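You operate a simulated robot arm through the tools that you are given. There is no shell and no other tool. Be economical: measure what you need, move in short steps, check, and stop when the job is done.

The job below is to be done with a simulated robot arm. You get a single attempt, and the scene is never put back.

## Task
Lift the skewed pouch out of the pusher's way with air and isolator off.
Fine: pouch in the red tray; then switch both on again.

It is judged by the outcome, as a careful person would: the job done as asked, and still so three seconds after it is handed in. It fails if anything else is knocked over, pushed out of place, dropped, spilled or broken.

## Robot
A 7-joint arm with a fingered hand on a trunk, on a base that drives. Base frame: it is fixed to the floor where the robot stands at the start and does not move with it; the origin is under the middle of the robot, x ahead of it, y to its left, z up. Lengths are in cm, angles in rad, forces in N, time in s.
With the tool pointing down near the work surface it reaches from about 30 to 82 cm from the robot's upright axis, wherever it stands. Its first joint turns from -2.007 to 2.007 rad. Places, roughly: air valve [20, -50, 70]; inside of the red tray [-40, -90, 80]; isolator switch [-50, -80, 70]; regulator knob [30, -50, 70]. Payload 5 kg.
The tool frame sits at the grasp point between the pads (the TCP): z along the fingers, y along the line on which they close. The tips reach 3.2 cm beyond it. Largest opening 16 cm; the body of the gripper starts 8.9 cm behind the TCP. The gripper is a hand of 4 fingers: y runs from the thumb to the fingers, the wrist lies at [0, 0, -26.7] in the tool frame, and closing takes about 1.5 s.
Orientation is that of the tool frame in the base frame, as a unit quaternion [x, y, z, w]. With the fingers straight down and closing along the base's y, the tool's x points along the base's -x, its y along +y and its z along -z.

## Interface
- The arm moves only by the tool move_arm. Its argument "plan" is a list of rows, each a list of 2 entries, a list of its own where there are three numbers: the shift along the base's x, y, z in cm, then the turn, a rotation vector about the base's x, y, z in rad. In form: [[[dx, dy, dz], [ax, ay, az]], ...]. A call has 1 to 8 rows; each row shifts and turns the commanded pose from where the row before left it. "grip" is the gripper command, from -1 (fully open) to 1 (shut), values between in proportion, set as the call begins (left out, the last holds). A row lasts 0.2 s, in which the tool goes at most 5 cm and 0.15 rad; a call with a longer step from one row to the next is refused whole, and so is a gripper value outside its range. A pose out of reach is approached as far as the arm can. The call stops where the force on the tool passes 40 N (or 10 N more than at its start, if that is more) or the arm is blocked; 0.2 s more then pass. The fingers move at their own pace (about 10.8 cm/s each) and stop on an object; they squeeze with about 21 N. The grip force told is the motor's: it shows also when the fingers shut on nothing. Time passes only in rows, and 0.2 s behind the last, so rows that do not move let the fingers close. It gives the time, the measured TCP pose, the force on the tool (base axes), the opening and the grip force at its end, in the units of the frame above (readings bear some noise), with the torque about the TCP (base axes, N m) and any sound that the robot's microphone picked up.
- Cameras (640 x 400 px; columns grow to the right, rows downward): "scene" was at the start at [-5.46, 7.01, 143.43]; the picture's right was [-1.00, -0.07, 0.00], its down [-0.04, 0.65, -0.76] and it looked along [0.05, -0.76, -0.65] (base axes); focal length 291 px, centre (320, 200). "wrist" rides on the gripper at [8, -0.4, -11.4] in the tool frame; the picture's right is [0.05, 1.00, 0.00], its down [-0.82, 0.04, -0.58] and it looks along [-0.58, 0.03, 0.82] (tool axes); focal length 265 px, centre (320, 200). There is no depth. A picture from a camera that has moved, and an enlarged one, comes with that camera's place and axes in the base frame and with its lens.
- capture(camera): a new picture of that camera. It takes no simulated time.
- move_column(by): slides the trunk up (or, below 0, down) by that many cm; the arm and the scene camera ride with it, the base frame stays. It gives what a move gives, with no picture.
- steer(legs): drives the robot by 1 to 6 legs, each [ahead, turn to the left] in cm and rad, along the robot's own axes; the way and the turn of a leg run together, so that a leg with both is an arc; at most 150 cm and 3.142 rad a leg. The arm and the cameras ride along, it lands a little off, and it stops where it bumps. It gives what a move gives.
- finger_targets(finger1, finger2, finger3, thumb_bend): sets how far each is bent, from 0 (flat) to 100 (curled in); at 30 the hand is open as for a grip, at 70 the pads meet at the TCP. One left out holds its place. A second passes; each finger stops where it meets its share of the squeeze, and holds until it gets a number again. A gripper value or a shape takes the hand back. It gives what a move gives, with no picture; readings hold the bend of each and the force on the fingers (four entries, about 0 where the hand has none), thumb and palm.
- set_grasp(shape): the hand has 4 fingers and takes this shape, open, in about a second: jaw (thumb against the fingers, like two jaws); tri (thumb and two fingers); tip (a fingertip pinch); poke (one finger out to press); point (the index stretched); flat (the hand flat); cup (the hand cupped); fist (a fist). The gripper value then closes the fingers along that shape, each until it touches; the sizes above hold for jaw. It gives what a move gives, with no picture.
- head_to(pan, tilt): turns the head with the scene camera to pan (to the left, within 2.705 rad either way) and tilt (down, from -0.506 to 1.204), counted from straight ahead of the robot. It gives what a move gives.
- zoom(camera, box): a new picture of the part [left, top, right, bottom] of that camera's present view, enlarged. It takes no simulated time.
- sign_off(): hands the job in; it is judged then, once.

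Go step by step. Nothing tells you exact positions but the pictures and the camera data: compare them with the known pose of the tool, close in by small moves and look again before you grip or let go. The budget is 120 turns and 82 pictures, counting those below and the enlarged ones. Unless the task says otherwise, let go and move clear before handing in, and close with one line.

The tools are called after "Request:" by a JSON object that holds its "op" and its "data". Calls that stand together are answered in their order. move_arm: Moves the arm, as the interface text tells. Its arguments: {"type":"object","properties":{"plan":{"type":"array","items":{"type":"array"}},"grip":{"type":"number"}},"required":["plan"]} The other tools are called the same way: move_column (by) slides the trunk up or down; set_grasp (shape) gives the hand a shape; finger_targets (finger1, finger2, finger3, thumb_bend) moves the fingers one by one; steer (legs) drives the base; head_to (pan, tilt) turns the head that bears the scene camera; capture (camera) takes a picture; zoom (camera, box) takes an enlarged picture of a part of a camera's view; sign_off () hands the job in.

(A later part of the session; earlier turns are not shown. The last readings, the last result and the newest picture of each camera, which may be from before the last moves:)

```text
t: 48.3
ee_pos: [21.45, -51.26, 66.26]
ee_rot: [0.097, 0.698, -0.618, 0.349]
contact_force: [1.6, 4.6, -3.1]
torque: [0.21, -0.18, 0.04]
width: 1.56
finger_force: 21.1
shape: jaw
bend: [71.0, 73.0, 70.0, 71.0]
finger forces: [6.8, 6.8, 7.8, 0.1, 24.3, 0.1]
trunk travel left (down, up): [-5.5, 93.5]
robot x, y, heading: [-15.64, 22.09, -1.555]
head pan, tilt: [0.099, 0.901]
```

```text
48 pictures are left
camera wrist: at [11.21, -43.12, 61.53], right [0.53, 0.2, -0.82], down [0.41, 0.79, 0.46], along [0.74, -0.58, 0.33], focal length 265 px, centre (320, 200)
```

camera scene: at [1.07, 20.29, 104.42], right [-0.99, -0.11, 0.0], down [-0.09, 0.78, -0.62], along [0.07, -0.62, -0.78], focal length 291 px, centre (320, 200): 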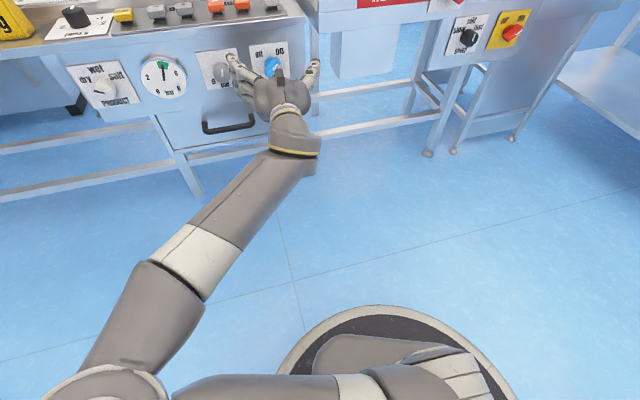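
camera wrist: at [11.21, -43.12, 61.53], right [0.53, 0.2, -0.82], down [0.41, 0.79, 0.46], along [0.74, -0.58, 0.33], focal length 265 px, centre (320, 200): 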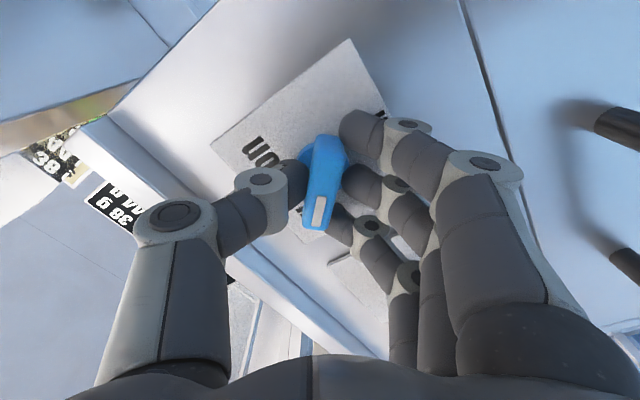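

The turn completed with little side force this time. Release and check before backing off.

Request:
{"op": "move_arm", "data": {"plan": [[[0, 0, 0], [0, 0, 0]], [[0, 0, 0], [0, 0, 0]], [[0, 0, 0], [0, 0, 0]], [[0, 0, 0], [0, 0, 0]]], "grip": 0}}

Request:
{"op": "zoom", "data": {"camera": "wrist", "box": [200, 60, 440, 260]}}

```text
t: 49.3
ee_pos: [21.37, -51.26, 66.26]
ee_rot: [0.099, 0.697, -0.618, 0.35]
contact_force: [-0.3, -0.3, 0.3]
torque: [-0.01, -0.01, 0.0]
width: 7.92
finger_force: 0.1
shape: jaw
bend: [72.0, 72.0, 72.0, 70.0]
finger forces: [0.1, 0.0, 0.0, 0.0, 0.1, 0.0]
trunk travel left (down, up): [-5.5, 93.5]
robot x, y, heading: [-15.62, 21.93, -1.56]
head pan, tilt: [0.099, 0.901]
```

```text
2.00 times, centred on (320, 160) of wrist
camera zoom: at [11.19, -43.14, 61.54], right [0.53, 0.2, -0.82], down [0.41, 0.79, 0.46], along [0.74, -0.58, 0.33], focal length 531 px, centre (320, 280)
```

zoom: 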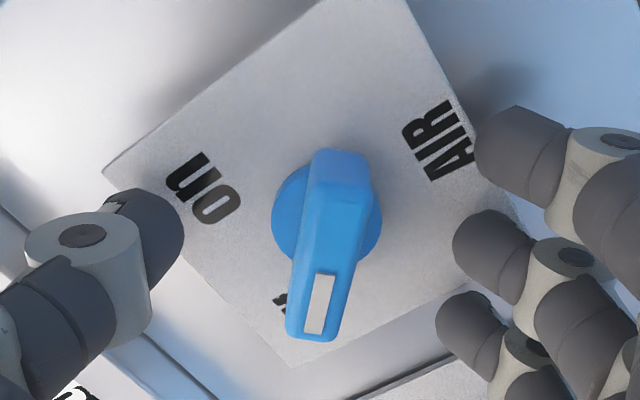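

The air knob now points at "off" (≈43° past vertical). Next I back off and sweep right along the machine front towards the isolator, rolling the hand back to match its "on" bar.

Request:
{"op": "move_arm", "data": {"plan": [[[-1, 2.6, 0], [0, 0, 0]], [[-1.2, 3, 0], [0, 0, 0]], [[-1.2, 3, 0], [0, 0, 0]], [[-4.4, -1, 0], [0.048, -0.122, 0]], [[-4.4, -1.5, 0], [0.048, -0.122, 0]], [[-4.4, -1.5, 0], [0.048, -0.122, 0]], [[-4.4, -1.5, 0], [0.048, -0.122, 0]], [[-4.4, -1.5, 0], [0.048, -0.122, 0]]]}}

Request:
{"op": "move_arm", "data": {"plan": [[[-4.4, -1.5, 0], [0.048, -0.122, 0]], [[-4.4, -1.5, 0], [0.048, -0.122, 0]], [[-4.4, -1.5, 0], [0.048, -0.122, 0]], [[-4.4, -1.5, 0], [0.048, -0.122, 0]], [[-4.4, -1.5, 0], [0.048, -0.122, 0]], [[-4.4, -1.5, 0], [0.048, -0.122, 0]], [[-4.4, -1.5, 0], [0.048, -0.122, 0]], [[0, 0, 0], [0.048, -0.122, 0]]]}}

Request:
{"op": "capture", "data": {"camera": "scene"}}

```text
t: 51.1
ee_pos: [-4.13, -49.7, 66.22]
ee_rot: [0.322, 0.627, -0.473, 0.529]
contact_force: [-0.4, -1.1, 0.3]
torque: [0.0, -0.01, 0.08]
width: 7.99
finger_force: 0.1
shape: jaw
bend: [72.0, 72.0, 72.0, 70.0]
finger forces: [0.0, 0.0, 0.0, 0.0, 0.1, 0.1]
trunk travel left (down, up): [-5.5, 93.5]
robot x, y, heading: [-15.67, 22.11, -1.555]
head pan, tilt: [0.099, 0.901]
```

```text
t: 52.9
ee_pos: [-34.95, -59.74, 64.98]
ee_rot: [0.576, 0.41, -0.184, 0.683]
contact_force: [-1.4, 0.1, -0.1]
torque: [0.0, 0.02, 0.1]
width: 7.99
finger_force: 0.0
shape: jaw
bend: [72.0, 72.0, 72.0, 70.0]
finger forces: [0.0, 0.0, 0.1, 0.0, 0.0, 0.0]
out of reach, approached as far as the arm can: row 7, 8
trunk travel left (down, up): [-5.5, 93.5]
robot x, y, heading: [-15.24, 21.89, -1.556]
head pan, tilt: [0.099, 0.901]
```

```text
46 pictures are left
camera scene: at [0.96, 20.31, 92.43], right [-0.99, -0.11, 0.0], down [-0.09, 0.78, -0.62], along [0.07, -0.62, -0.78], focal length 291 px, centre (320, 200)
```

scene: 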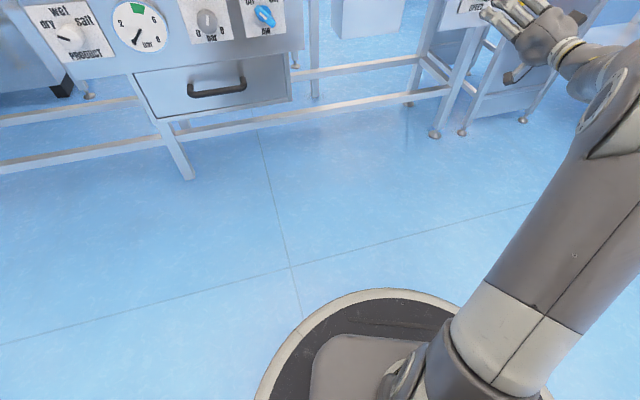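

The air knob shows "off" and the gauge has fallen. Now I retract a little and shift the base forward and right to bring the isolator within reach.

Request:
{"op": "move_arm", "data": {"plan": [[[0, 4, 0], [0, 0, 0]], [[0, 4, 0], [0, 0, 0]], [[0, 2, 0], [0, 0, 0]], [[0, 0, 0], [0, 0, 0]]]}}

Request:
{"op": "steer", "data": {"legs": [[0, -0.35], [19, 0], [0, 0.35]]}}

Request:
{"op": "head_to", "data": {"pan": -0.35, "tilt": 0.6}}

Request:
{"op": "capture", "data": {"camera": "wrist"}}

Request:
{"op": "capture", "data": {"camera": "scene"}}

```text
t: 53.9
ee_pos: [-34.58, -49.63, 65.19]
ee_rot: [0.575, 0.411, -0.181, 0.684]
contact_force: [-0.1, -0.4, 0.2]
torque: [-0.01, 0.0, -0.03]
width: 7.99
finger_force: 0.1
shape: jaw
bend: [72.0, 72.0, 72.0, 70.0]
finger forces: [0.0, 0.0, 0.0, 0.0, 0.1, 0.1]
trunk travel left (down, up): [-5.5, 93.5]
robot x, y, heading: [-15.51, 21.87, -1.559]
head pan, tilt: [0.099, 0.901]
```

```text
t: 57.6
ee_pos: [-40.78, -67.46, 64.95]
ee_rot: [0.576, 0.41, -0.182, 0.683]
contact_force: [0.2, -0.8, -0.5]
torque: [0.01, -0.02, -0.05]
width: 8.02
finger_force: 0.1
shape: jaw
bend: [72.0, 72.0, 72.0, 70.0]
finger forces: [0.0, 0.0, 0.0, 0.0, 0.0, 0.0]
trunk travel left (down, up): [-5.5, 93.5]
robot x, y, heading: [-21.71, 3.63, -1.555]
head pan, tilt: [0.099, 0.901]
```

```text
t: 58.5
ee_pos: [-40.77, -67.49, 65.13]
ee_rot: [0.575, 0.41, -0.182, 0.684]
contact_force: [-0.5, -0.2, 0.9]
torque: [0.01, 0.01, -0.02]
width: 7.98
finger_force: 0.0
shape: jaw
bend: [72.0, 72.0, 72.0, 70.0]
finger forces: [0.1, 0.0, 0.0, 0.0, 0.0, 0.0]
trunk travel left (down, up): [-5.5, 93.5]
robot x, y, heading: [-22.08, 3.55, -1.564]
head pan, tilt: [-0.351, 0.6]
```

```text
45 pictures are left
camera wrist: at [-40.28, -55.21, 58.67], right [0.75, 0.28, 0.6], down [-0.66, 0.37, 0.65], along [-0.04, -0.89, 0.46], focal length 265 px, centre (320, 200)
```

wrist: 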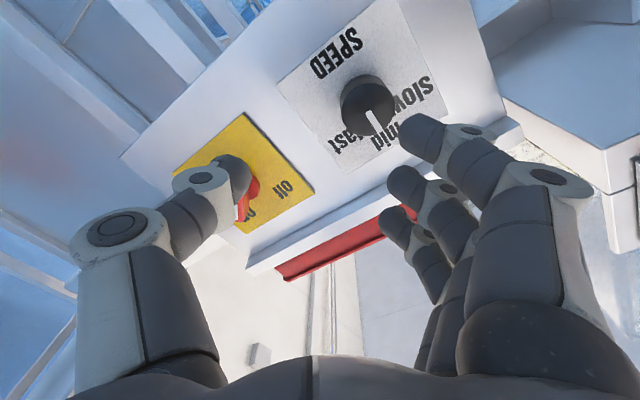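

```text
44 pictures are left
camera scene: at [-8.95, 1.55, 94.89], right [-0.94, 0.33, 0.0], down [0.19, 0.53, -0.82], along [-0.27, -0.78, -0.57], focal length 291 px, centre (320, 200)
```

scene: 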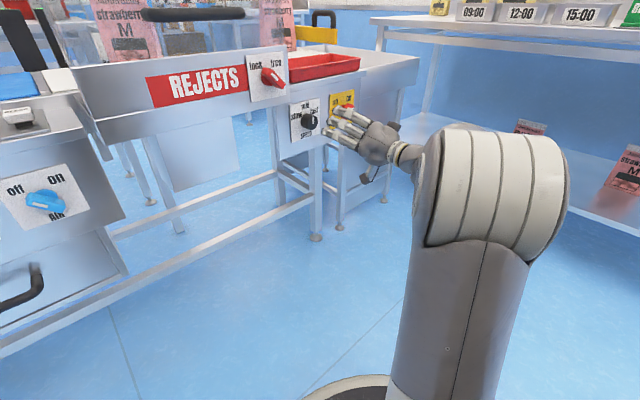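

The isolator base triangulates to about (-46.8, -84.5, 65.2). I'll slide right at this standoff, then approach to 9 cm in front of it.

Request:
{"op": "move_arm", "data": {"plan": [[[-3.7, -1.3, 0], [0, 0, 0.02]], [[-3.7, -1.3, 0], [0, 0, 0]], [[-3.6, -1.3, 0], [0, 0, 0]], [[0.9, -2.4, 0], [0, 0, 0]], [[0.9, -2.3, 0], [0, 0, 0]], [[0, 0, 0], [0, 0, 0]]]}}

Request:
{"op": "capture", "data": {"camera": "wrist"}}

```text
t: 59.9
ee_pos: [-51.13, -72.97, 65.24]
ee_rot: [0.571, 0.416, -0.174, 0.686]
contact_force: [0.5, 0.6, -0.3]
torque: [0.04, -0.05, 0.0]
width: 8.02
finger_force: 0.1
shape: jaw
bend: [72.0, 72.0, 72.0, 70.0]
finger forces: [0.0, 0.0, 0.0, 0.1, 0.0, 0.0]
out of reach, approached as far as the arm can: row 4, 5
trunk travel left (down, up): [-5.5, 93.5]
robot x, y, heading: [-21.37, 4.17, -1.56]
head pan, tilt: [-0.351, 0.6]
```

```text
43 pictures are left
camera wrist: at [-50.88, -60.67, 58.74], right [0.74, 0.3, 0.6], down [-0.67, 0.36, 0.65], along [-0.02, -0.89, 0.46], focal length 265 px, centre (320, 200)
```

wrist: 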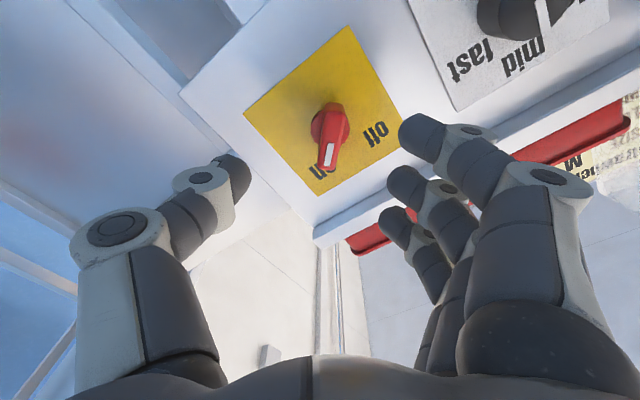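

Reach is limiting again, so I'll pull the hand back a bit and drive 12 cm nearer.

Request:
{"op": "move_arm", "data": {"plan": [[[0, 4, 0], [0, 0, 0]], [[0, 4, 0], [0, 0, 0]], [[0, 0, 0], [0, 0, 0]]]}}

Request:
{"op": "steer", "data": {"legs": [[12, 0]]}}

Request:
{"op": "capture", "data": {"camera": "wrist"}}

```text
t: 60.7
ee_pos: [-51.24, -65.0, 65.23]
ee_rot: [0.57, 0.417, -0.174, 0.686]
contact_force: [-0.6, 0.3, -0.3]
torque: [0.02, 0.02, -0.01]
width: 8.0
finger_force: 0.1
shape: jaw
bend: [72.0, 72.0, 72.0, 70.0]
finger forces: [0.0, 0.0, 0.0, 0.0, 0.0, 0.0]
trunk travel left (down, up): [-5.5, 93.5]
robot x, y, heading: [-21.46, 3.38, -1.555]
head pan, tilt: [-0.351, 0.6]
```

```text
t: 62.0
ee_pos: [-51.25, -76.9, 65.13]
ee_rot: [0.572, 0.415, -0.175, 0.686]
contact_force: [-0.3, -0.5, -0.3]
torque: [0.01, -0.04, 0.02]
width: 8.02
finger_force: 0.0
shape: jaw
bend: [72.0, 72.0, 72.0, 70.0]
finger forces: [0.0, 0.1, 0.0, 0.0, 0.1, 0.0]
trunk travel left (down, up): [-5.5, 93.5]
robot x, y, heading: [-21.48, -8.31, -1.561]
head pan, tilt: [-0.351, 0.6]
```

```text
42 pictures are left
camera wrist: at [-51.03, -64.6, 58.75], right [0.75, 0.3, 0.6], down [-0.67, 0.36, 0.65], along [-0.02, -0.89, 0.46], focal length 265 px, centre (320, 200)
```

wrist: 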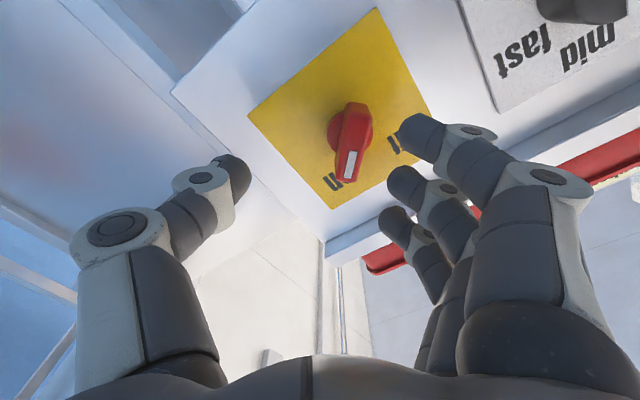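

The isolator bar is aligned with the hand but sits ~2 cm to the left. I'll centre on it and recheck.

Request:
{"op": "move_arm", "data": {"plan": [[[1.0, 0.4, 0.2], [0, 0, 0]], [[1.0, 0.4, 0.2], [0, 0, 0]], [[0, 0, 0], [0, 0, 0]]]}}

Request:
{"op": "capture", "data": {"camera": "wrist"}}

```text
t: 62.8
ee_pos: [-49.34, -76.0, 65.63]
ee_rot: [0.572, 0.415, -0.176, 0.685]
contact_force: [0.1, -0.2, -0.3]
torque: [0.02, -0.01, 0.01]
width: 7.99
finger_force: 0.1
shape: jaw
bend: [72.0, 72.0, 72.0, 70.0]
finger forces: [0.0, 0.0, 0.1, 0.0, 0.1, 0.0]
trunk travel left (down, up): [-5.5, 93.5]
robot x, y, heading: [-21.33, -8.42, -1.563]
head pan, tilt: [-0.351, 0.6]
```

```text
41 pictures are left
camera wrist: at [-49.03, -63.72, 59.19], right [0.75, 0.3, 0.6], down [-0.67, 0.36, 0.65], along [-0.02, -0.89, 0.46], focal length 265 px, centre (320, 200)
```

wrist: 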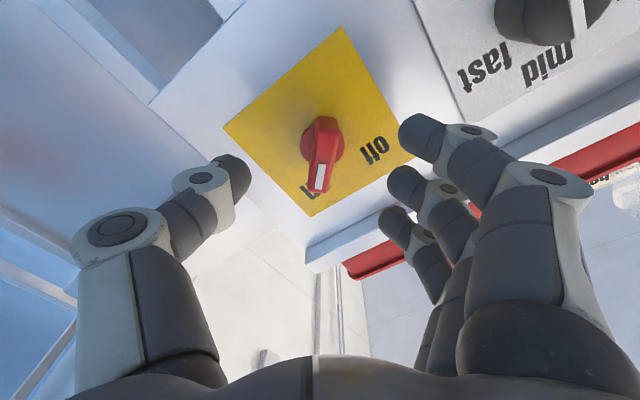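

Nicely centred, ~8 cm from the knob base. I'll narrow the fingers slightly and advance 4.5 cm, watching the force near the shelf lip.

Request:
{"op": "move_arm", "data": {"plan": [[[0.1, -0.1, 0], [0, 0, 0]], [[0.55, -1.4, 0], [0, 0, 0]], [[0.55, -1.4, 0], [0, 0, 0]], [[0.55, -1.35, 0], [0, 0, 0]], [[0, 0, 0], [0, 0, 0]]], "grip": 0.25}}

Request:
{"op": "capture", "data": {"camera": "wrist"}}

```text
t: 64.0
ee_pos: [-47.64, -80.3, 65.74]
ee_rot: [0.572, 0.415, -0.176, 0.686]
contact_force: [-0.1, 0.1, 0.0]
torque: [0.03, 0.03, 0.0]
width: 6.08
finger_force: 0.1
shape: jaw
bend: [73.0, 73.0, 73.0, 70.0]
finger forces: [0.0, 0.0, 0.0, 0.0, 0.0, 0.0]
trunk travel left (down, up): [-5.5, 93.5]
robot x, y, heading: [-21.22, -8.25, -1.563]
head pan, tilt: [-0.351, 0.6]
```

```text
40 pictures are left
camera wrist: at [-47.33, -68.01, 59.18], right [0.75, 0.3, 0.6], down [-0.67, 0.36, 0.65], along [-0.02, -0.89, 0.46], focal length 265 px, centre (320, 200)
```

wrist: 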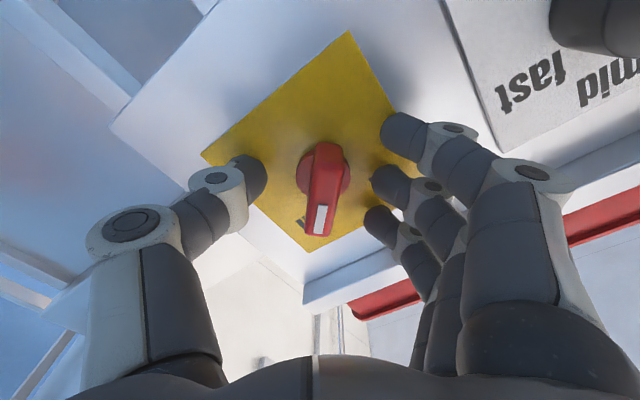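

No contact, knob centred. Grip, then turn counter-clockwise ~95° in two calls.

Request:
{"op": "move_arm", "data": {"plan": [[[0, 0, 0], [0, 0, 0]], [[0, 0, 0], [0, 0, 0]], [[0, 0, 0], [0, 0, 0]], [[0, 0, 0], [0, 0, 0]], [[0, 0, 0], [0, 0, 0]]], "grip": 1}}

Request:
{"op": "move_arm", "data": {"plan": [[[0, 0, 0], [-0.048, 0.122, 0]], [[0, 0, 0], [-0.048, 0.122, 0]], [[0, 0, 0], [-0.048, 0.122, 0]], [[0, 0, 0], [-0.048, 0.122, 0]], [[0, 0, 0], [-0.048, 0.122, 0]], [[0, 0, 0], [-0.048, 0.122, 0]]]}}

Request:
{"op": "move_arm", "data": {"plan": [[[0, 0, 0], [-0.048, 0.122, 0]], [[0, 0, 0], [-0.048, 0.122, 0]], [[0, 0, 0], [-0.048, 0.122, 0]], [[0, 0, 0], [-0.048, 0.122, 0]], [[0, 0, 0], [-0.048, 0.122, 0]], [[0, 0, 0], [-0.048, 0.122, 0]], [[0, 0, 0], [-0.03, 0.07, 0]]]}}

Request:
{"op": "capture", "data": {"camera": "wrist"}}

```text
t: 65.2
ee_pos: [-47.74, -80.35, 65.6]
ee_rot: [0.572, 0.416, -0.176, 0.685]
contact_force: [-0.1, 10.2, -3.0]
torque: [0.06, 0.21, 0.05]
width: 1.36
finger_force: 20.5
shape: jaw
bend: [71.0, 73.0, 70.0, 71.0]
finger forces: [3.8, 6.4, 7.5, 0.1, 24.1, 0.0]
trunk travel left (down, up): [-5.5, 93.5]
robot x, y, heading: [-21.72, -8.65, -1.562]
head pan, tilt: [-0.351, 0.6]
```

```text
t: 66.6
ee_pos: [-47.91, -80.38, 65.68]
ee_rot: [0.369, 0.604, -0.425, 0.564]
contact_force: [-14.3, 7.5, -3.6]
torque: [0.13, 0.03, -0.14]
width: 1.26
finger_force: 21.1
shape: jaw
bend: [72.0, 74.0, 71.0, 71.0]
finger forces: [1.4, 8.3, 4.6, 0.1, 31.7, 0.0]
trunk travel left (down, up): [-5.5, 93.5]
robot x, y, heading: [-21.59, -8.22, -1.565]
head pan, tilt: [-0.351, 0.6]
```

```text
t: 68.2
ee_pos: [-48.07, -80.22, 65.65]
ee_rot: [0.085, 0.702, -0.624, 0.333]
contact_force: [-28.9, 0.2, 4.8]
torque: [-0.13, -0.19, -0.56]
width: 1.28
finger_force: 20.8
shape: jaw
bend: [72.0, 74.0, 71.0, 71.0]
finger forces: [2.1, 3.8, 2.8, 0.0, 40.0, 0.0]
trunk travel left (down, up): [-5.5, 93.5]
robot x, y, heading: [-21.96, -8.19, -1.563]
head pan, tilt: [-0.351, 0.6]
```

```text
39 pictures are left
camera wrist: at [-58.36, -72.17, 61.4], right [0.5, 0.19, -0.85], down [0.43, 0.79, 0.43], along [0.75, -0.58, 0.31], focal length 265 px, centre (320, 200)
```

wrist: 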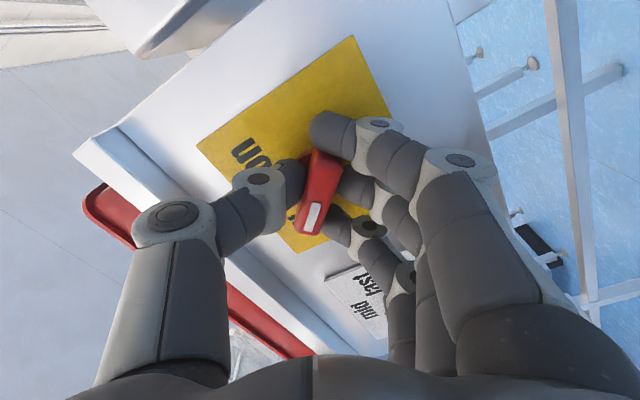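

Turned, with some side load. I'll relax the load by shifting with it, add a touch more turn, then release and inspect.

Request:
{"op": "move_arm", "data": {"plan": [[[-0.5, 0, 0], [0, 0, 0]], [[0, 0, 0], [-0.048, 0.122, 0]], [[0, 0, 0], [0, 0, 0]]]}}

Request:
{"op": "move_arm", "data": {"plan": [[[0, 0, 0], [0, 0, 0]], [[0, 0, 0], [0, 0, 0]], [[0, 0, 0], [0, 0, 0]]], "grip": 0.25}}

Request:
{"op": "zoom", "data": {"camera": "wrist", "box": [200, 60, 440, 260]}}

```text
t: 69.0
ee_pos: [-48.04, -80.39, 65.72]
ee_rot: [0.036, 0.706, -0.643, 0.295]
contact_force: [-11.9, 12.1, 6.7]
torque: [-0.01, -0.11, -0.05]
width: 1.3
finger_force: 20.9
shape: jaw
bend: [72.0, 74.0, 71.0, 71.0]
finger forces: [1.1, 11.0, 3.5, 0.0, 30.8, 0.0]
trunk travel left (down, up): [-5.5, 93.5]
robot x, y, heading: [-21.47, -8.13, -1.56]
head pan, tilt: [-0.351, 0.6]
```

```text
t: 69.8
ee_pos: [-48.06, -80.39, 65.56]
ee_rot: [0.037, 0.707, -0.643, 0.293]
contact_force: [-0.6, -0.3, 0.2]
torque: [0.01, 0.01, 0.01]
width: 5.92
finger_force: 0.0
shape: jaw
bend: [73.0, 73.0, 73.0, 70.0]
finger forces: [0.0, 0.0, 0.0, 0.1, 0.1, 0.1]
trunk travel left (down, up): [-5.5, 93.5]
robot x, y, heading: [-21.43, -8.07, -1.56]
head pan, tilt: [-0.351, 0.6]
```

```text
2.00 times, centred on (320, 160) of wrist
camera zoom: at [-59.03, -72.55, 62.24], right [0.39, 0.15, -0.91], down [0.48, 0.81, 0.34], along [0.79, -0.57, 0.24], focal length 531 px, centre (320, 280)
```

zoom: 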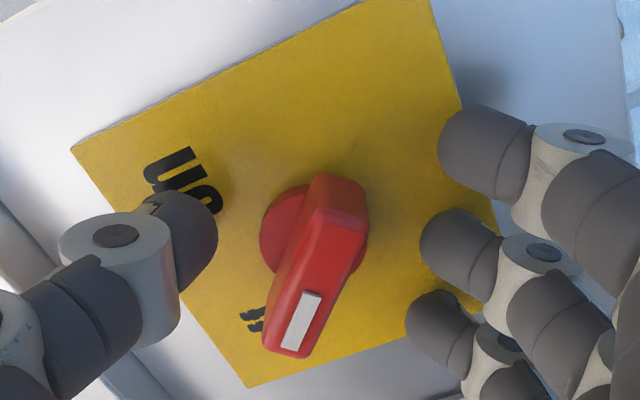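

The isolator now points to the "off" corner. I back straight out and verify.

Request:
{"op": "move_arm", "data": {"plan": [[[-0.9, 2.3, 0], [0, 0, 0]], [[-1.1, 2.8, 0], [0, 0, 0]], [[-1.1, 2.8, 0], [0, 0, 0]], [[-0.8, 2, 0], [0.048, -0.122, 0]], [[0, 0, 0], [0.048, -0.122, 0]], [[0, 0, 0], [0.048, -0.122, 0]], [[0, 0, 0], [0.048, -0.122, 0]], [[0, 0, 0], [0.048, -0.122, 0]]]}}

Request:
{"op": "capture", "data": {"camera": "wrist"}}

```text
t: 71.6
ee_pos: [-51.98, -70.47, 65.61]
ee_rot: [0.264, 0.656, -0.513, 0.486]
contact_force: [0.4, 0.4, 0.0]
torque: [0.0, 0.02, 0.04]
width: 5.92
finger_force: 0.1
shape: jaw
bend: [73.0, 73.0, 73.0, 70.0]
finger forces: [0.0, 0.1, 0.0, 0.1, 0.0, 0.1]
trunk travel left (down, up): [-5.5, 93.5]
robot x, y, heading: [-21.5, -8.32, -1.56]
head pan, tilt: [-0.351, 0.6]
```

```text
37 pictures are left
camera wrist: at [-59.66, -61.31, 58.52], right [0.82, 0.33, -0.46], down [0.14, 0.68, 0.72], along [0.55, -0.66, 0.51], focal length 265 px, centre (320, 200)
```

wrist: 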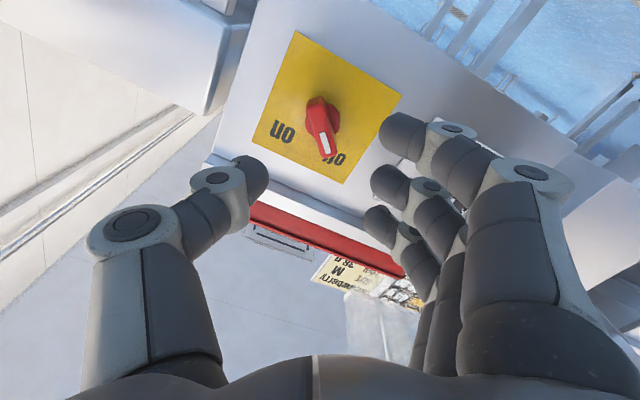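

Isolator is "off". Now the pouch: I'll raise the trunk, drive in 17 cm, and turn the hand to point down.

Request:
{"op": "move_column", "data": {"by": 62}}

Request:
{"op": "steer", "data": {"legs": [[17, 0]]}}

Request:
{"op": "move_arm", "data": {"plan": [[[0, 0, 0], [0.04, -0.1, 0]], [[0, 0, 0], [0.04, -0.1, 0]], [[0, 0, 0], [0.04, -0.1, 0]], [[0, 0, 0], [0.04, -0.1, 0]], [[2, 2, 0], [0.1325, 0.0536, 0]], [[2, 2, 0], [0.1325, 0.0536, 0]], [[2, 2, 0], [0.1325, 0.0536, 0]], [[2, 0, 0], [0.1325, 0.0536, 0]]]}}

Request:
{"op": "move_arm", "data": {"plan": [[[2, 0, 0], [0.1325, 0.0536, 0]], [[2, 0, 0], [0.1325, 0.0536, 0]], [[2, 0, 0], [0.1325, 0.0536, 0]], [[2, 0, 0], [0.1325, 0.0536, 0]], [[2, 0, 0], [0.1325, 0.0536, 0]], [[2, 0, 0], [0.1325, 0.0536, 0]], [[2, 0, 0], [0.1325, 0.0536, 0]], [[0, 0, 0], [0, 0, 0]]], "grip": -1}}

```text
refused: 62 is not a number from -40 to 40
```

```text
t: 72.7
ee_pos: [-52.81, -79.15, 65.79]
ee_rot: [0.268, 0.654, -0.517, 0.482]
contact_force: [-6.0, 6.0, 1.5]
torque: [-0.04, -0.1, 0.14]
width: 5.87
finger_force: 0.0
shape: jaw
bend: [73.0, 73.0, 76.0, 70.0]
finger forces: [0.0, 1.8, 7.5, 0.0, 0.1, 0.0]
trunk travel left (down, up): [-5.5, 93.5]
robot x, y, heading: [-21.55, -17.15, -1.557]
head pan, tilt: [-0.351, 0.6]
stopped in leg 1: the force on the tool passed its limit at 76 N (the readings are from after the stop); the commanded pose is now the measured one
```

```text
t: 74.5
ee_pos: [-44.68, -73.21, 65.48]
ee_rot: [0.496, 0.728, -0.273, 0.388]
contact_force: [0.2, 0.1, -0.5]
torque: [-0.03, -0.03, 0.01]
width: 6.01
finger_force: 0.0
shape: jaw
bend: [73.0, 73.0, 73.0, 70.0]
finger forces: [0.0, 0.1, 0.0, 0.0, 0.1, 0.0]
trunk travel left (down, up): [-5.5, 93.5]
robot x, y, heading: [-21.44, -17.6, -1.556]
head pan, tilt: [-0.351, 0.6]
```

```text
t: 75.5
ee_pos: [-31.49, -70.79, 72.65]
ee_rot: [0.44, 0.819, -0.209, 0.302]
contact_force: [-26.1, -12.9, 2.3]
torque: [0.33, -0.77, -0.37]
width: 16.0
finger_force: 0.1
shape: jaw
bend: [30.0, 30.0, 38.0, 30.0]
finger forces: [0.1, 0.1, 29.4, 0.0, 0.0, 0.0]
out of reach, approached as far as the arm can: row 2, 3
trunk travel left (down, up): [-5.5, 93.5]
robot x, y, heading: [-21.33, -17.29, -1.566]
head pan, tilt: [-0.351, 0.6]
stopped in row 4: the force on the tool passed its limit at 60 N (the readings are from after the stop); the commanded pose is now the measured one
```

The column call was refused (40 cm limit) and the following moves bumped the machine's front. I stop here and look at the state before doing anything else.

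Request:
{"op": "capture", "data": {"camera": "wrist"}}

Request:
{"op": "capture", "data": {"camera": "scene"}}

```text
36 pictures are left
camera wrist: at [-38.77, -59.3, 75.56], right [0.82, 0.56, -0.11], down [0.21, -0.11, 0.97], along [0.53, -0.82, -0.21], focal length 265 px, centre (320, 200)
```

wrist: 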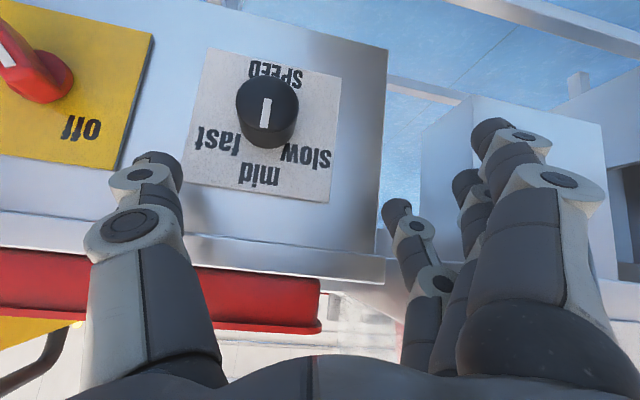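

```text
35 pictures are left
camera scene: at [-8.86, -19.82, 94.93], right [-0.94, 0.34, 0.0], down [0.19, 0.53, -0.82], along [-0.28, -0.78, -0.57], focal length 291 px, centre (320, 200)
```

scene: 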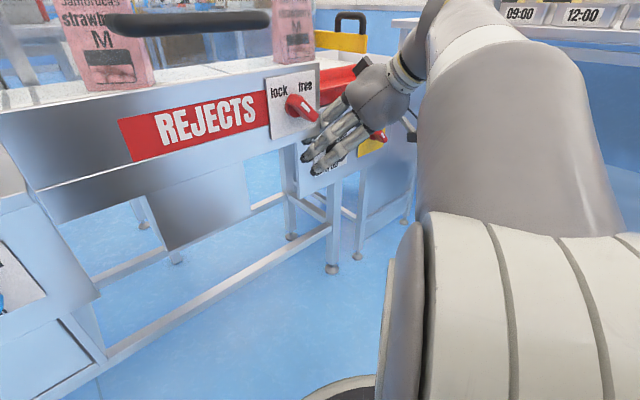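

A finger is pressing on the end of the reject unit. I'll back away in the direction of that push and outward, then check nothing has shifted.

Request:
{"op": "move_arm", "data": {"plan": [[[-2.5, 0.5, 0], [0, 0, 0]], [[-2, 2.5, 0], [0, 0, 0]], [[-1.5, 3, 0], [0, 0, 0]], [[-1.5, 3, 0], [0, 0, 0]], [[0, 0, 0], [0, 0, 0]]]}}

Request:
{"op": "zoom", "data": {"camera": "scene", "box": [100, 0, 420, 200]}}

```text
t: 76.7
ee_pos: [-38.49, -61.86, 72.56]
ee_rot: [0.436, 0.822, -0.203, 0.304]
contact_force: [-0.2, -0.4, 0.2]
torque: [0.02, -0.01, -0.02]
width: 16.0
finger_force: 0.1
shape: jaw
bend: [30.0, 30.0, 30.0, 30.0]
finger forces: [0.1, 0.1, 0.1, 0.0, 0.0, 0.0]
trunk travel left (down, up): [-5.5, 93.5]
robot x, y, heading: [-21.2, -17.73, -1.563]
head pan, tilt: [-0.351, 0.6]
```

```text
2.00 times, centred on (260, 100) of scene
camera zoom: at [-8.79, -19.82, 94.91], right [-0.94, 0.33, 0.0], down [0.19, 0.53, -0.82], along [-0.27, -0.78, -0.57], focal length 582 px, centre (440, 400)
```

zoom: 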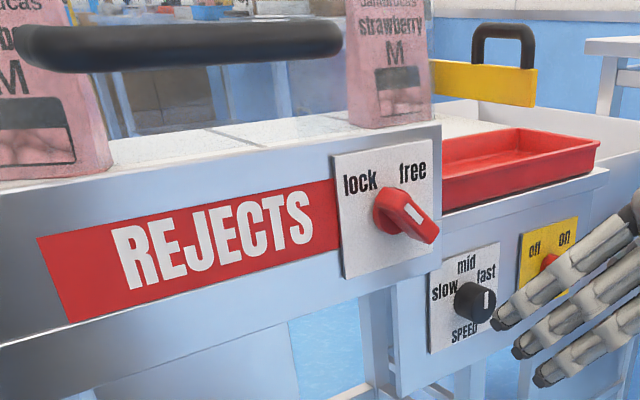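

Request:
{"op": "zoom", "data": {"camera": "scene", "box": [255, 60, 399, 150]}}

```text
4.44 times, centred on (327, 105) of scene
camera zoom: at [-8.79, -19.82, 94.91], right [-0.94, 0.33, 0.0], down [0.19, 0.53, -0.82], along [-0.27, -0.78, -0.57], focal length 1293 px, centre (289, 622)
```

zoom: 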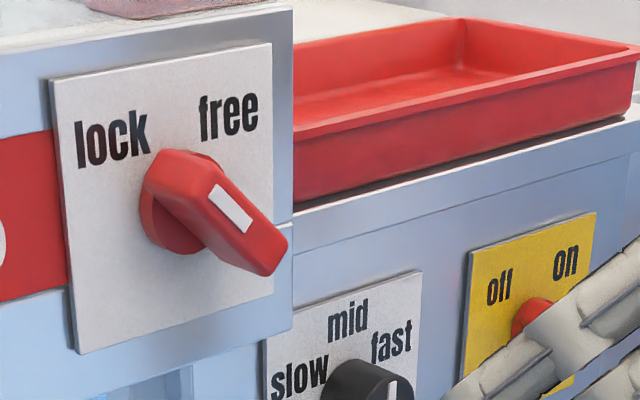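

The lock, speed and isolator knobs, tray and pouches look unchanged. Now raise the trunk properly (in steps within the limit) and check.

Request:
{"op": "move_column", "data": {"by": 40}}

Request:
{"op": "move_column", "data": {"by": 22}}

```text
t: 80.5
ee_pos: [-38.4, -61.7, 112.76]
ee_rot: [0.436, 0.822, -0.206, 0.304]
contact_force: [0.1, -0.5, 0.3]
torque: [0.01, 0.0, 0.0]
width: 16.0
finger_force: 0.0
shape: jaw
bend: [30.0, 30.0, 30.0, 30.0]
finger forces: [0.1, 0.0, 0.0, 0.1, 0.0, 0.1]
trunk travel left (down, up): [-45.5, 53.5]
robot x, y, heading: [-21.26, -17.22, -1.561]
head pan, tilt: [-0.351, 0.6]
```

```text
t: 82.8
ee_pos: [-38.35, -61.65, 134.71]
ee_rot: [0.436, 0.822, -0.206, 0.303]
contact_force: [0.3, 0.7, -0.4]
torque: [0.0, -0.01, 0.0]
width: 15.98
finger_force: 0.1
shape: jaw
bend: [30.0, 30.0, 30.0, 30.0]
finger forces: [0.1, 0.0, 0.0, 0.0, 0.0, 0.1]
trunk travel left (down, up): [-67.5, 31.5]
robot x, y, heading: [-21.25, -17.57, -1.562]
head pan, tilt: [-0.351, 0.6]
```

High and clear. Drive in 8 cm, then tilt the hand down and move over the pouch.

Request:
{"op": "steer", "data": {"legs": [[8, 0]]}}

Request:
{"op": "move_arm", "data": {"plan": [[[4.5, -1, 0], [0.1105, 0.0585, 0]], [[4.5, -1, 0], [0.1105, 0.0585, 0]], [[4.5, -1, 0], [0.1105, 0.0585, 0]], [[4.5, -1, 0], [0.1105, 0.0585, 0]], [[4.5, -1, 0], [0.1105, 0.0585, 0]], [[4.5, -1, 0], [0.1105, 0.0585, 0]], [[4.5, -1, 0], [0, 0, 0]], [[4.5, -1, 0], [0, 0, 0]]]}}

Request:
{"op": "capture", "data": {"camera": "wrist"}}

```text
t: 83.9
ee_pos: [-38.33, -69.92, 134.7]
ee_rot: [0.436, 0.822, -0.205, 0.304]
contact_force: [0.2, 0.3, -0.3]
torque: [0.04, 0.04, 0.06]
width: 15.99
finger_force: 0.1
shape: jaw
bend: [30.0, 30.0, 30.0, 30.0]
finger forces: [0.0, 0.0, 0.1, 0.0, 0.0, 0.1]
trunk travel left (down, up): [-67.5, 31.5]
robot x, y, heading: [-20.98, -25.54, -1.56]
head pan, tilt: [-0.351, 0.6]
```

```text
t: 85.7
ee_pos: [-6.74, -73.16, 137.04]
ee_rot: [0.469, 0.883, 0.001, 0.0]
contact_force: [-0.6, -0.6, 0.3]
torque: [0.05, -0.09, -0.01]
width: 16.0
finger_force: 0.0
shape: jaw
bend: [30.0, 30.0, 30.0, 30.0]
finger forces: [0.1, 0.0, 0.0, 0.0, 0.1, 0.0]
out of reach, approached as far as the arm can: row 5, 6, 7, 8
trunk travel left (down, up): [-67.5, 31.5]
robot x, y, heading: [-20.94, -25.5, -1.554]
head pan, tilt: [-0.351, 0.6]
```

```text
32 pictures are left
camera wrist: at [-11.62, -66.74, 148.42], right [0.8, 0.6, 0.0], down [0.49, -0.65, 0.58], along [0.35, -0.46, -0.82], focal length 265 px, centre (320, 200)
```

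wrist: 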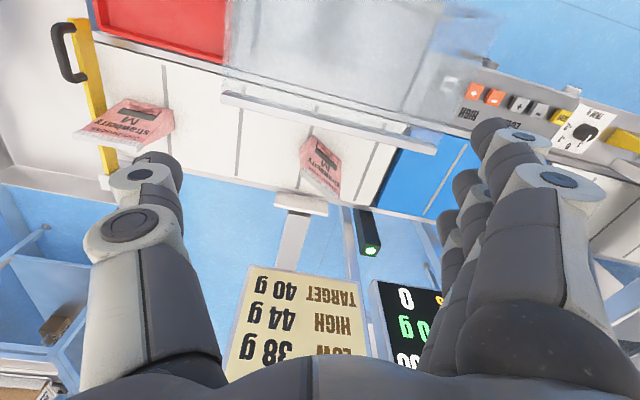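

From above I see the pouch between the guard rail and the white pusher block, open from above. Zooming in for its pose.

Request:
{"op": "zoom", "data": {"camera": "wrist", "box": [200, 80, 440, 230]}}

```text
2.67 times, centred on (320, 155) of wrist
camera zoom: at [-11.62, -66.74, 148.42], right [0.8, 0.6, 0.0], down [0.49, -0.65, 0.58], along [0.35, -0.46, -0.82], focal length 708 px, centre (320, 320)
```

zoom: 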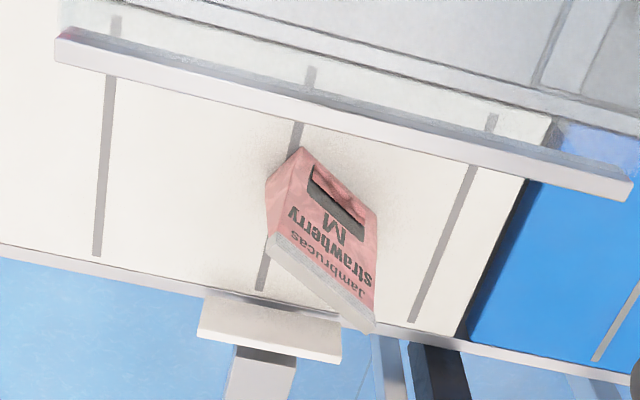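

Pouch: top seal centre about (7.1, -91, 100), width ~11.5 along yaw -0.105; its rear right corner is almost at the pusher. I'll grip it by its two narrow sides from above. First lower 15 cm, yaw the hand and go over it.

Request:
{"op": "move_column", "data": {"by": -17}}

Request:
{"op": "move_arm", "data": {"plan": [[[2.8, -3.4, 0], [0, 0, -0.14]], [[2.8, -3.4, 0], [0, 0, -0.14]], [[2.8, -3.4, 0], [0, 0, -0.14]], [[2.8, -3.4, 0], [0, 0, -0.14]], [[2.6, -3.4, 0], [0, 0, -0.14]], [[0, -0.8, 0], [0, 0, 0]], [[0, 0, 0], [0, 0, 0]]]}}

Request:
{"op": "capture", "data": {"camera": "wrist"}}

```text
t: 87.6
ee_pos: [-6.62, -73.07, 120.07]
ee_rot: [0.467, 0.884, 0.001, 0.001]
contact_force: [1.2, 0.8, -0.1]
torque: [-0.02, -0.02, 0.0]
width: 15.98
finger_force: 0.0
shape: jaw
bend: [30.0, 30.0, 30.0, 30.0]
finger forces: [0.1, 0.1, 0.1, 0.0, 0.1, 0.1]
trunk travel left (down, up): [-50.5, 48.5]
robot x, y, heading: [-21.52, -25.09, -1.557]
head pan, tilt: [-0.351, 0.6]
```

```text
t: 89.2
ee_pos: [-27.4, -68.34, 121.9]
ee_rot: [0.741, 0.671, 0.001, 0.001]
contact_force: [0.0, 0.0, 0.3]
torque: [-0.03, 0.03, 0.05]
width: 15.98
finger_force: 0.1
shape: jaw
bend: [30.0, 30.0, 30.0, 30.0]
finger forces: [0.0, 0.1, 0.0, 0.1, 0.0, 0.0]
out of reach, approached as far as the arm can: row 1, 2, 3, 4, 5, 6
trunk travel left (down, up): [-50.5, 48.5]
robot x, y, heading: [-21.29, -25.13, -1.556]
head pan, tilt: [-0.351, 0.6]
```

```text
30 pictures are left
camera wrist: at [-26.95, -60.26, 133.22], right [1.0, -0.05, 0.0], down [-0.04, -0.81, 0.58], along [-0.03, -0.58, -0.82], focal length 265 px, centre (320, 200)
```

wrist: 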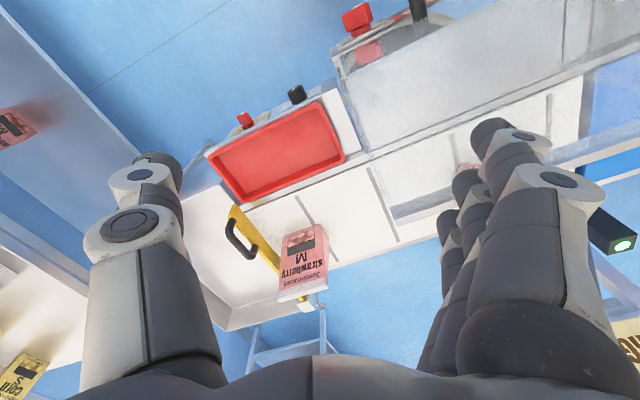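

The wrist ran into a joint limit at that yaw, so I'll use the equivalent pose flipped by half a turn (thumb on the other side), rotating the opposite way while staying high.

Request:
{"op": "move_arm", "data": {"plan": [[[2, 0, 0], [0, 0, 0.145]], [[2, 0, 0], [0, 0, 0.145]], [[2, 0, 0], [0, 0, 0.145]], [[2, 0, 0], [0, 0, 0.145]], [[2, 0, 0], [0, 0, 0.145]], [[2, 0, 0], [0, 0, 0.145]], [[2, 0, 0], [0, 0, 0.145]], [[2, 0, 0], [0, 0, 0.145]]]}}

Request:
{"op": "move_arm", "data": {"plan": [[[2, 0, 0], [0, 0, 0.145]], [[2, 0, 0], [0, 0, 0.145]], [[2, 0, 0], [0, 0, 0.145]], [[2, 0, 0], [0, 0, 0.145]], [[2, 0, 0], [0, 0, 0.145]], [[2, 0, 0], [0, 0, 0.145]], [[2, 0, 0], [0, 0, 0.145]], [[2, 0, 0], [0, 0, 0.145]]]}}

```text
t: 91.0
ee_pos: [-11.57, -68.43, 122.06]
ee_rot: [0.252, 0.968, 0.001, 0.0]
contact_force: [0.5, 0.5, -0.2]
torque: [-0.01, -0.02, -0.02]
width: 16.0
finger_force: 0.0
shape: jaw
bend: [30.0, 30.0, 30.0, 30.0]
finger forces: [0.0, 0.1, 0.1, 0.0, 0.0, 0.1]
trunk travel left (down, up): [-50.5, 48.5]
robot x, y, heading: [-21.13, -25.23, -1.562]
head pan, tilt: [-0.351, 0.6]
```

```text
t: 92.8
ee_pos: [4.37, -68.11, 121.55]
ee_rot: [-0.319, 0.948, -0.002, 0.0]
contact_force: [-0.8, 1.3, 0.6]
torque: [0.01, 0.03, 0.01]
width: 16.0
finger_force: 0.1
shape: jaw
bend: [30.0, 30.0, 30.0, 30.0]
finger forces: [0.0, 0.0, 0.0, 0.0, 0.0, 0.0]
out of reach, approached as far as the arm can: row 8
trunk travel left (down, up): [-50.5, 48.5]
robot x, y, heading: [-21.39, -25.39, -1.558]
head pan, tilt: [-0.351, 0.6]
```

Request:
{"op": "move_arm", "data": {"plan": [[[0, 0, 0], [0, 0, 0.14]], [[0, 0, 0], [0, 0, 0.14]], [[0, 0, 0], [0, 0, 0.14]], [[0, 0, 0], [0, 0, 0.14]], [[0, 0, 0], [0, 0, 0.14]], [[0, 0, 0], [0, 0, 0.12]], [[0, 0, 0], [0, 0, 0]]]}}

Request:
{"op": "capture", "data": {"camera": "wrist"}}

```text
t: 94.4
ee_pos: [4.53, -68.24, 121.54]
ee_rot: [-0.67, 0.742, 0.0, 0.0]
contact_force: [-0.6, 0.5, 0.5]
torque: [0.01, -0.01, 0.0]
width: 16.01
finger_force: 0.0
shape: jaw
bend: [30.0, 30.0, 30.0, 30.0]
finger forces: [0.0, 0.0, 0.0, 0.1, 0.0, 0.0]
trunk travel left (down, up): [-50.5, 48.5]
robot x, y, heading: [-20.86, -25.22, -1.557]
head pan, tilt: [-0.351, 0.6]
```

```text
29 pictures are left
camera wrist: at [4.06, -76.21, 132.87], right [-1.0, 0.05, 0.0], down [0.04, 0.82, 0.58], along [0.03, 0.57, -0.82], focal length 265 px, centre (320, 200)
```

wrist: 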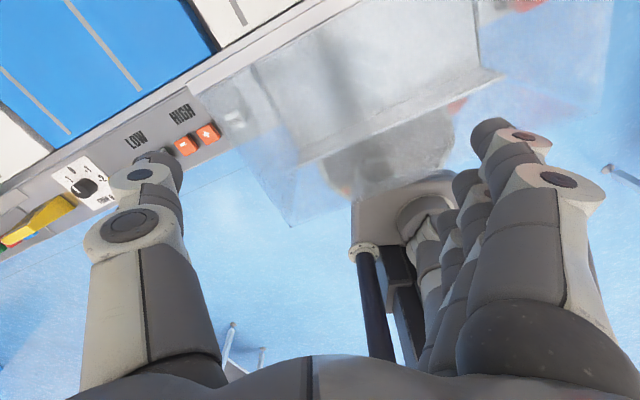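

The flipped pose works. Now over the pouch, still high.

Request:
{"op": "move_arm", "data": {"plan": [[[0.5, -4.5, 0], [0, 0, 0]], [[0.5, -4.5, 0], [0, 0, 0]], [[0.5, -4.5, 0], [0, 0, 0]], [[0.5, -4.5, 0], [0, 0, 0]], [[0.6, -4.8, 0], [0, 0, 0]], [[0, 0, 0], [0, 0, 0]]]}}

Request:
{"op": "capture", "data": {"camera": "wrist"}}

```text
t: 95.8
ee_pos: [0.97, -70.71, 120.96]
ee_rot: [-0.67, 0.742, -0.001, 0.0]
contact_force: [-0.3, 0.3, -0.5]
torque: [0.0, -0.03, 0.0]
width: 16.0
finger_force: 0.1
shape: jaw
bend: [30.0, 30.0, 30.0, 30.0]
finger forces: [0.0, 0.0, 0.1, 0.0, 0.0, 0.1]
out of reach, approached as far as the arm can: row 1, 2, 3, 4, 5
trunk travel left (down, up): [-50.5, 48.5]
robot x, y, heading: [-21.25, -25.31, -1.559]
head pan, tilt: [-0.351, 0.6]
```

```text
28 pictures are left
camera wrist: at [0.66, -78.73, 132.4], right [-1.0, 0.05, 0.0], down [0.04, 0.82, 0.58], along [0.03, 0.58, -0.82], focal length 265 px, centre (320, 200)
```

wrist: 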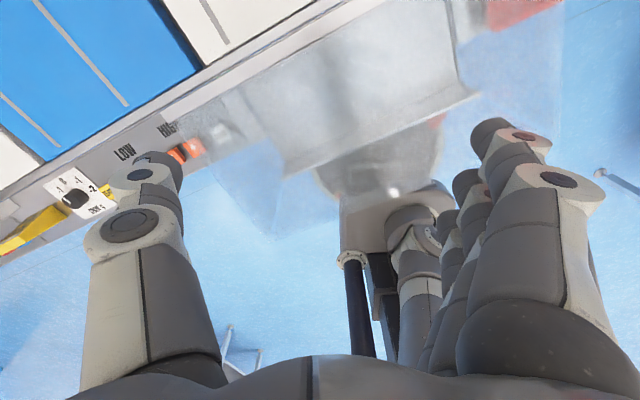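

Horizontal reach is short because the hand is high relative to the shoulder. I'll raise the trunk 30 cm and bring the arm down and out by the same amount.

Request:
{"op": "move_column", "data": {"by": 30}}

Request:
{"op": "move_arm", "data": {"plan": [[[0, 0, -4.8], [0, 0, 0]], [[0, 0, -4.8], [0, 0, 0]], [[0, 0, -4.8], [0, 0, 0]], [[0, 0, -4.8], [0, 0, 0]], [[0, 0, -4.8], [0, 0, 0]], [[0, 0, -4.8], [0, 0, 0]], [[1, -4, 0], [0, 0, 0]], [[1, -4, 0], [0, 0, 0]]]}}

Request:
{"op": "move_arm", "data": {"plan": [[[1.5, -4, 0], [0, 0, 0]], [[1.5, -4, 0], [0, 0, 0]], [[1, -4, 0], [0, 0, 0]], [[0, 0, 0], [0, 0, 0]]]}}

Request:
{"op": "capture", "data": {"camera": "wrist"}}

```text
t: 98.8
ee_pos: [1.03, -70.65, 150.95]
ee_rot: [-0.671, 0.742, -0.001, 0.0]
contact_force: [0.1, 0.4, 0.7]
torque: [0.05, -0.01, -0.02]
width: 15.99
finger_force: 0.1
shape: jaw
bend: [30.0, 30.0, 30.0, 30.0]
finger forces: [0.1, 0.0, 0.0, 0.1, 0.0, 0.0]
trunk travel left (down, up): [-80.5, 18.5]
robot x, y, heading: [-21.31, -25.32, -1.553]
head pan, tilt: [-0.351, 0.6]
```

```text
t: 100.6
ee_pos: [1.95, -77.19, 122.42]
ee_rot: [-0.67, 0.743, -0.002, 0.002]
contact_force: [-1.1, -1.3, -0.5]
torque: [0.1, -0.12, -0.02]
width: 15.99
finger_force: 0.1
shape: jaw
bend: [30.0, 30.0, 30.0, 30.0]
finger forces: [0.1, 0.0, 0.1, 0.0, 0.0, 0.1]
out of reach, approached as far as the arm can: row 8
trunk travel left (down, up): [-80.5, 18.5]
robot x, y, heading: [-21.03, -24.89, -1.561]
head pan, tilt: [-0.351, 0.6]
```

```text
t: 101.6
ee_pos: [2.76, -76.95, 124.12]
ee_rot: [-0.669, 0.743, -0.002, -0.001]
contact_force: [0.3, 0.5, -0.3]
torque: [-0.03, 0.02, 0.02]
width: 15.99
finger_force: 0.1
shape: jaw
bend: [30.0, 30.0, 30.0, 30.0]
finger forces: [0.0, 0.1, 0.0, 0.1, 0.0, 0.0]
out of reach, approached as far as the arm can: row 1, 2, 3
trunk travel left (down, up): [-80.5, 18.5]
robot x, y, heading: [-21.41, -25.37, -1.556]
head pan, tilt: [-0.351, 0.6]
```

```text
27 pictures are left
camera wrist: at [2.38, -84.89, 135.53], right [-1.0, 0.05, 0.0], down [0.04, 0.82, 0.57], along [0.03, 0.57, -0.82], focal length 265 px, centre (320, 200)
```

wrist: 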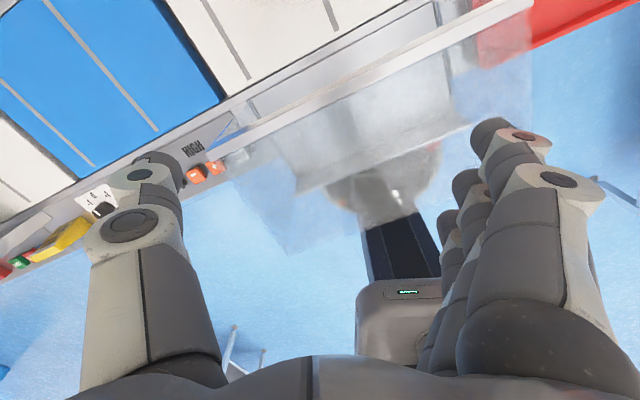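

The shoulder is lower than I assumed; more trunk height and a closer base will help. Raise 18 and drive in 10 cm.

Request:
{"op": "move_column", "data": {"by": 18}}

Request:
{"op": "steer", "data": {"legs": [[10, 0]]}}

Request:
{"op": "move_arm", "data": {"plan": [[[1, -1, -4], [0, 0, 0]], [[1, -1, -4], [0, 0, 0]], [[1, -1, -4], [0, 0, 0]], [[1, -0.7, -4], [0, 0, 0]], [[0.4, 0, -4], [0, 0, 0]], [[0, 0, 0], [0, 0, 0]]]}}

Request:
{"op": "capture", "data": {"camera": "wrist"}}

```text
t: 103.6
ee_pos: [2.7, -77.01, 142.16]
ee_rot: [-0.67, 0.743, -0.001, -0.001]
contact_force: [0.2, 0.0, 0.6]
torque: [0.0, -0.02, 0.01]
width: 16.0
finger_force: 0.0
shape: jaw
bend: [30.0, 30.0, 30.0, 30.0]
finger forces: [0.1, 0.0, 0.0, 0.1, 0.1, 0.1]
trunk travel left (down, up): [-98.5, 0.5]
robot x, y, heading: [-21.71, -25.83, -1.555]
head pan, tilt: [-0.351, 0.6]
```

```text
t: 104.8
ee_pos: [2.84, -86.86, 142.08]
ee_rot: [-0.67, 0.742, -0.001, -0.002]
contact_force: [-0.5, 0.2, 0.4]
torque: [0.04, 0.02, -0.01]
width: 16.02
finger_force: 0.0
shape: jaw
bend: [30.0, 30.0, 30.0, 30.0]
finger forces: [0.1, 0.0, 0.1, 0.0, 0.1, 0.0]
trunk travel left (down, up): [-98.5, 0.5]
robot x, y, heading: [-21.08, -35.26, -1.558]
head pan, tilt: [-0.351, 0.6]
```

```text
t: 106.2
ee_pos: [3.53, -80.66, 126.12]
ee_rot: [-0.67, 0.742, -0.003, -0.001]
contact_force: [-0.1, 0.1, 0.2]
torque: [-0.04, 0.01, 0.0]
width: 16.0
finger_force: 0.1
shape: jaw
bend: [30.0, 30.0, 30.0, 30.0]
finger forces: [0.0, 0.0, 0.0, 0.0, 0.0, 0.0]
out of reach, approached as far as the arm can: row 1, 2, 3, 4, 5
trunk travel left (down, up): [-98.5, 0.5]
robot x, y, heading: [-21.16, -35.38, -1.555]
head pan, tilt: [-0.351, 0.6]
```

```text
26 pictures are left
camera wrist: at [3.23, -88.64, 137.59], right [-1.0, 0.05, 0.0], down [0.04, 0.82, 0.57], along [0.03, 0.57, -0.82], focal length 265 px, centre (320, 200)
```

wrist: 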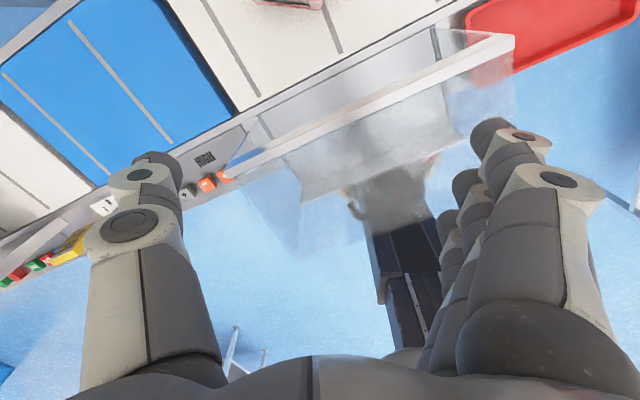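

Something other than distance is limiting. Let me look at the arm's posture.

Request:
{"op": "head_to", "data": {"pan": 0.2, "tilt": 0.7}}

Request:
{"op": "capture", "data": {"camera": "scene"}}

```text
t: 107.1
ee_pos: [3.58, -80.68, 126.18]
ee_rot: [-0.671, 0.742, -0.002, -0.002]
contact_force: [0.0, -0.2, 0.5]
torque: [-0.01, 0.01, 0.0]
width: 16.02
finger_force: 0.0
shape: jaw
bend: [30.0, 30.0, 30.0, 30.0]
finger forces: [0.0, 0.0, 0.1, 0.1, 0.0, 0.0]
trunk travel left (down, up): [-98.5, 0.5]
robot x, y, heading: [-21.15, -35.06, -1.558]
head pan, tilt: [0.201, 0.7]
```

```text
25 pictures are left
camera scene: at [-3.74, -37.53, 187.04], right [-0.98, -0.21, 0.0], down [-0.14, 0.63, -0.77], along [0.16, -0.75, -0.64], focal length 291 px, centre (320, 200)
```

scene: 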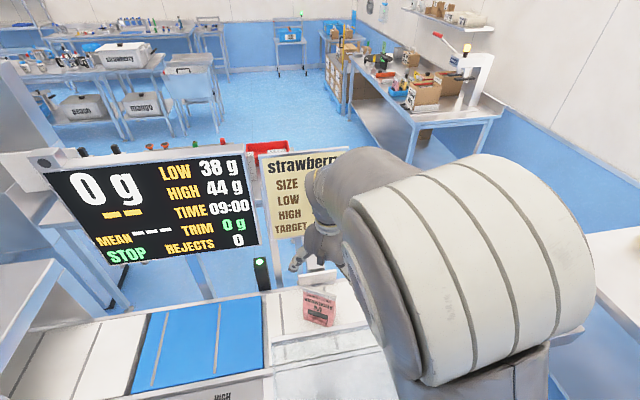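

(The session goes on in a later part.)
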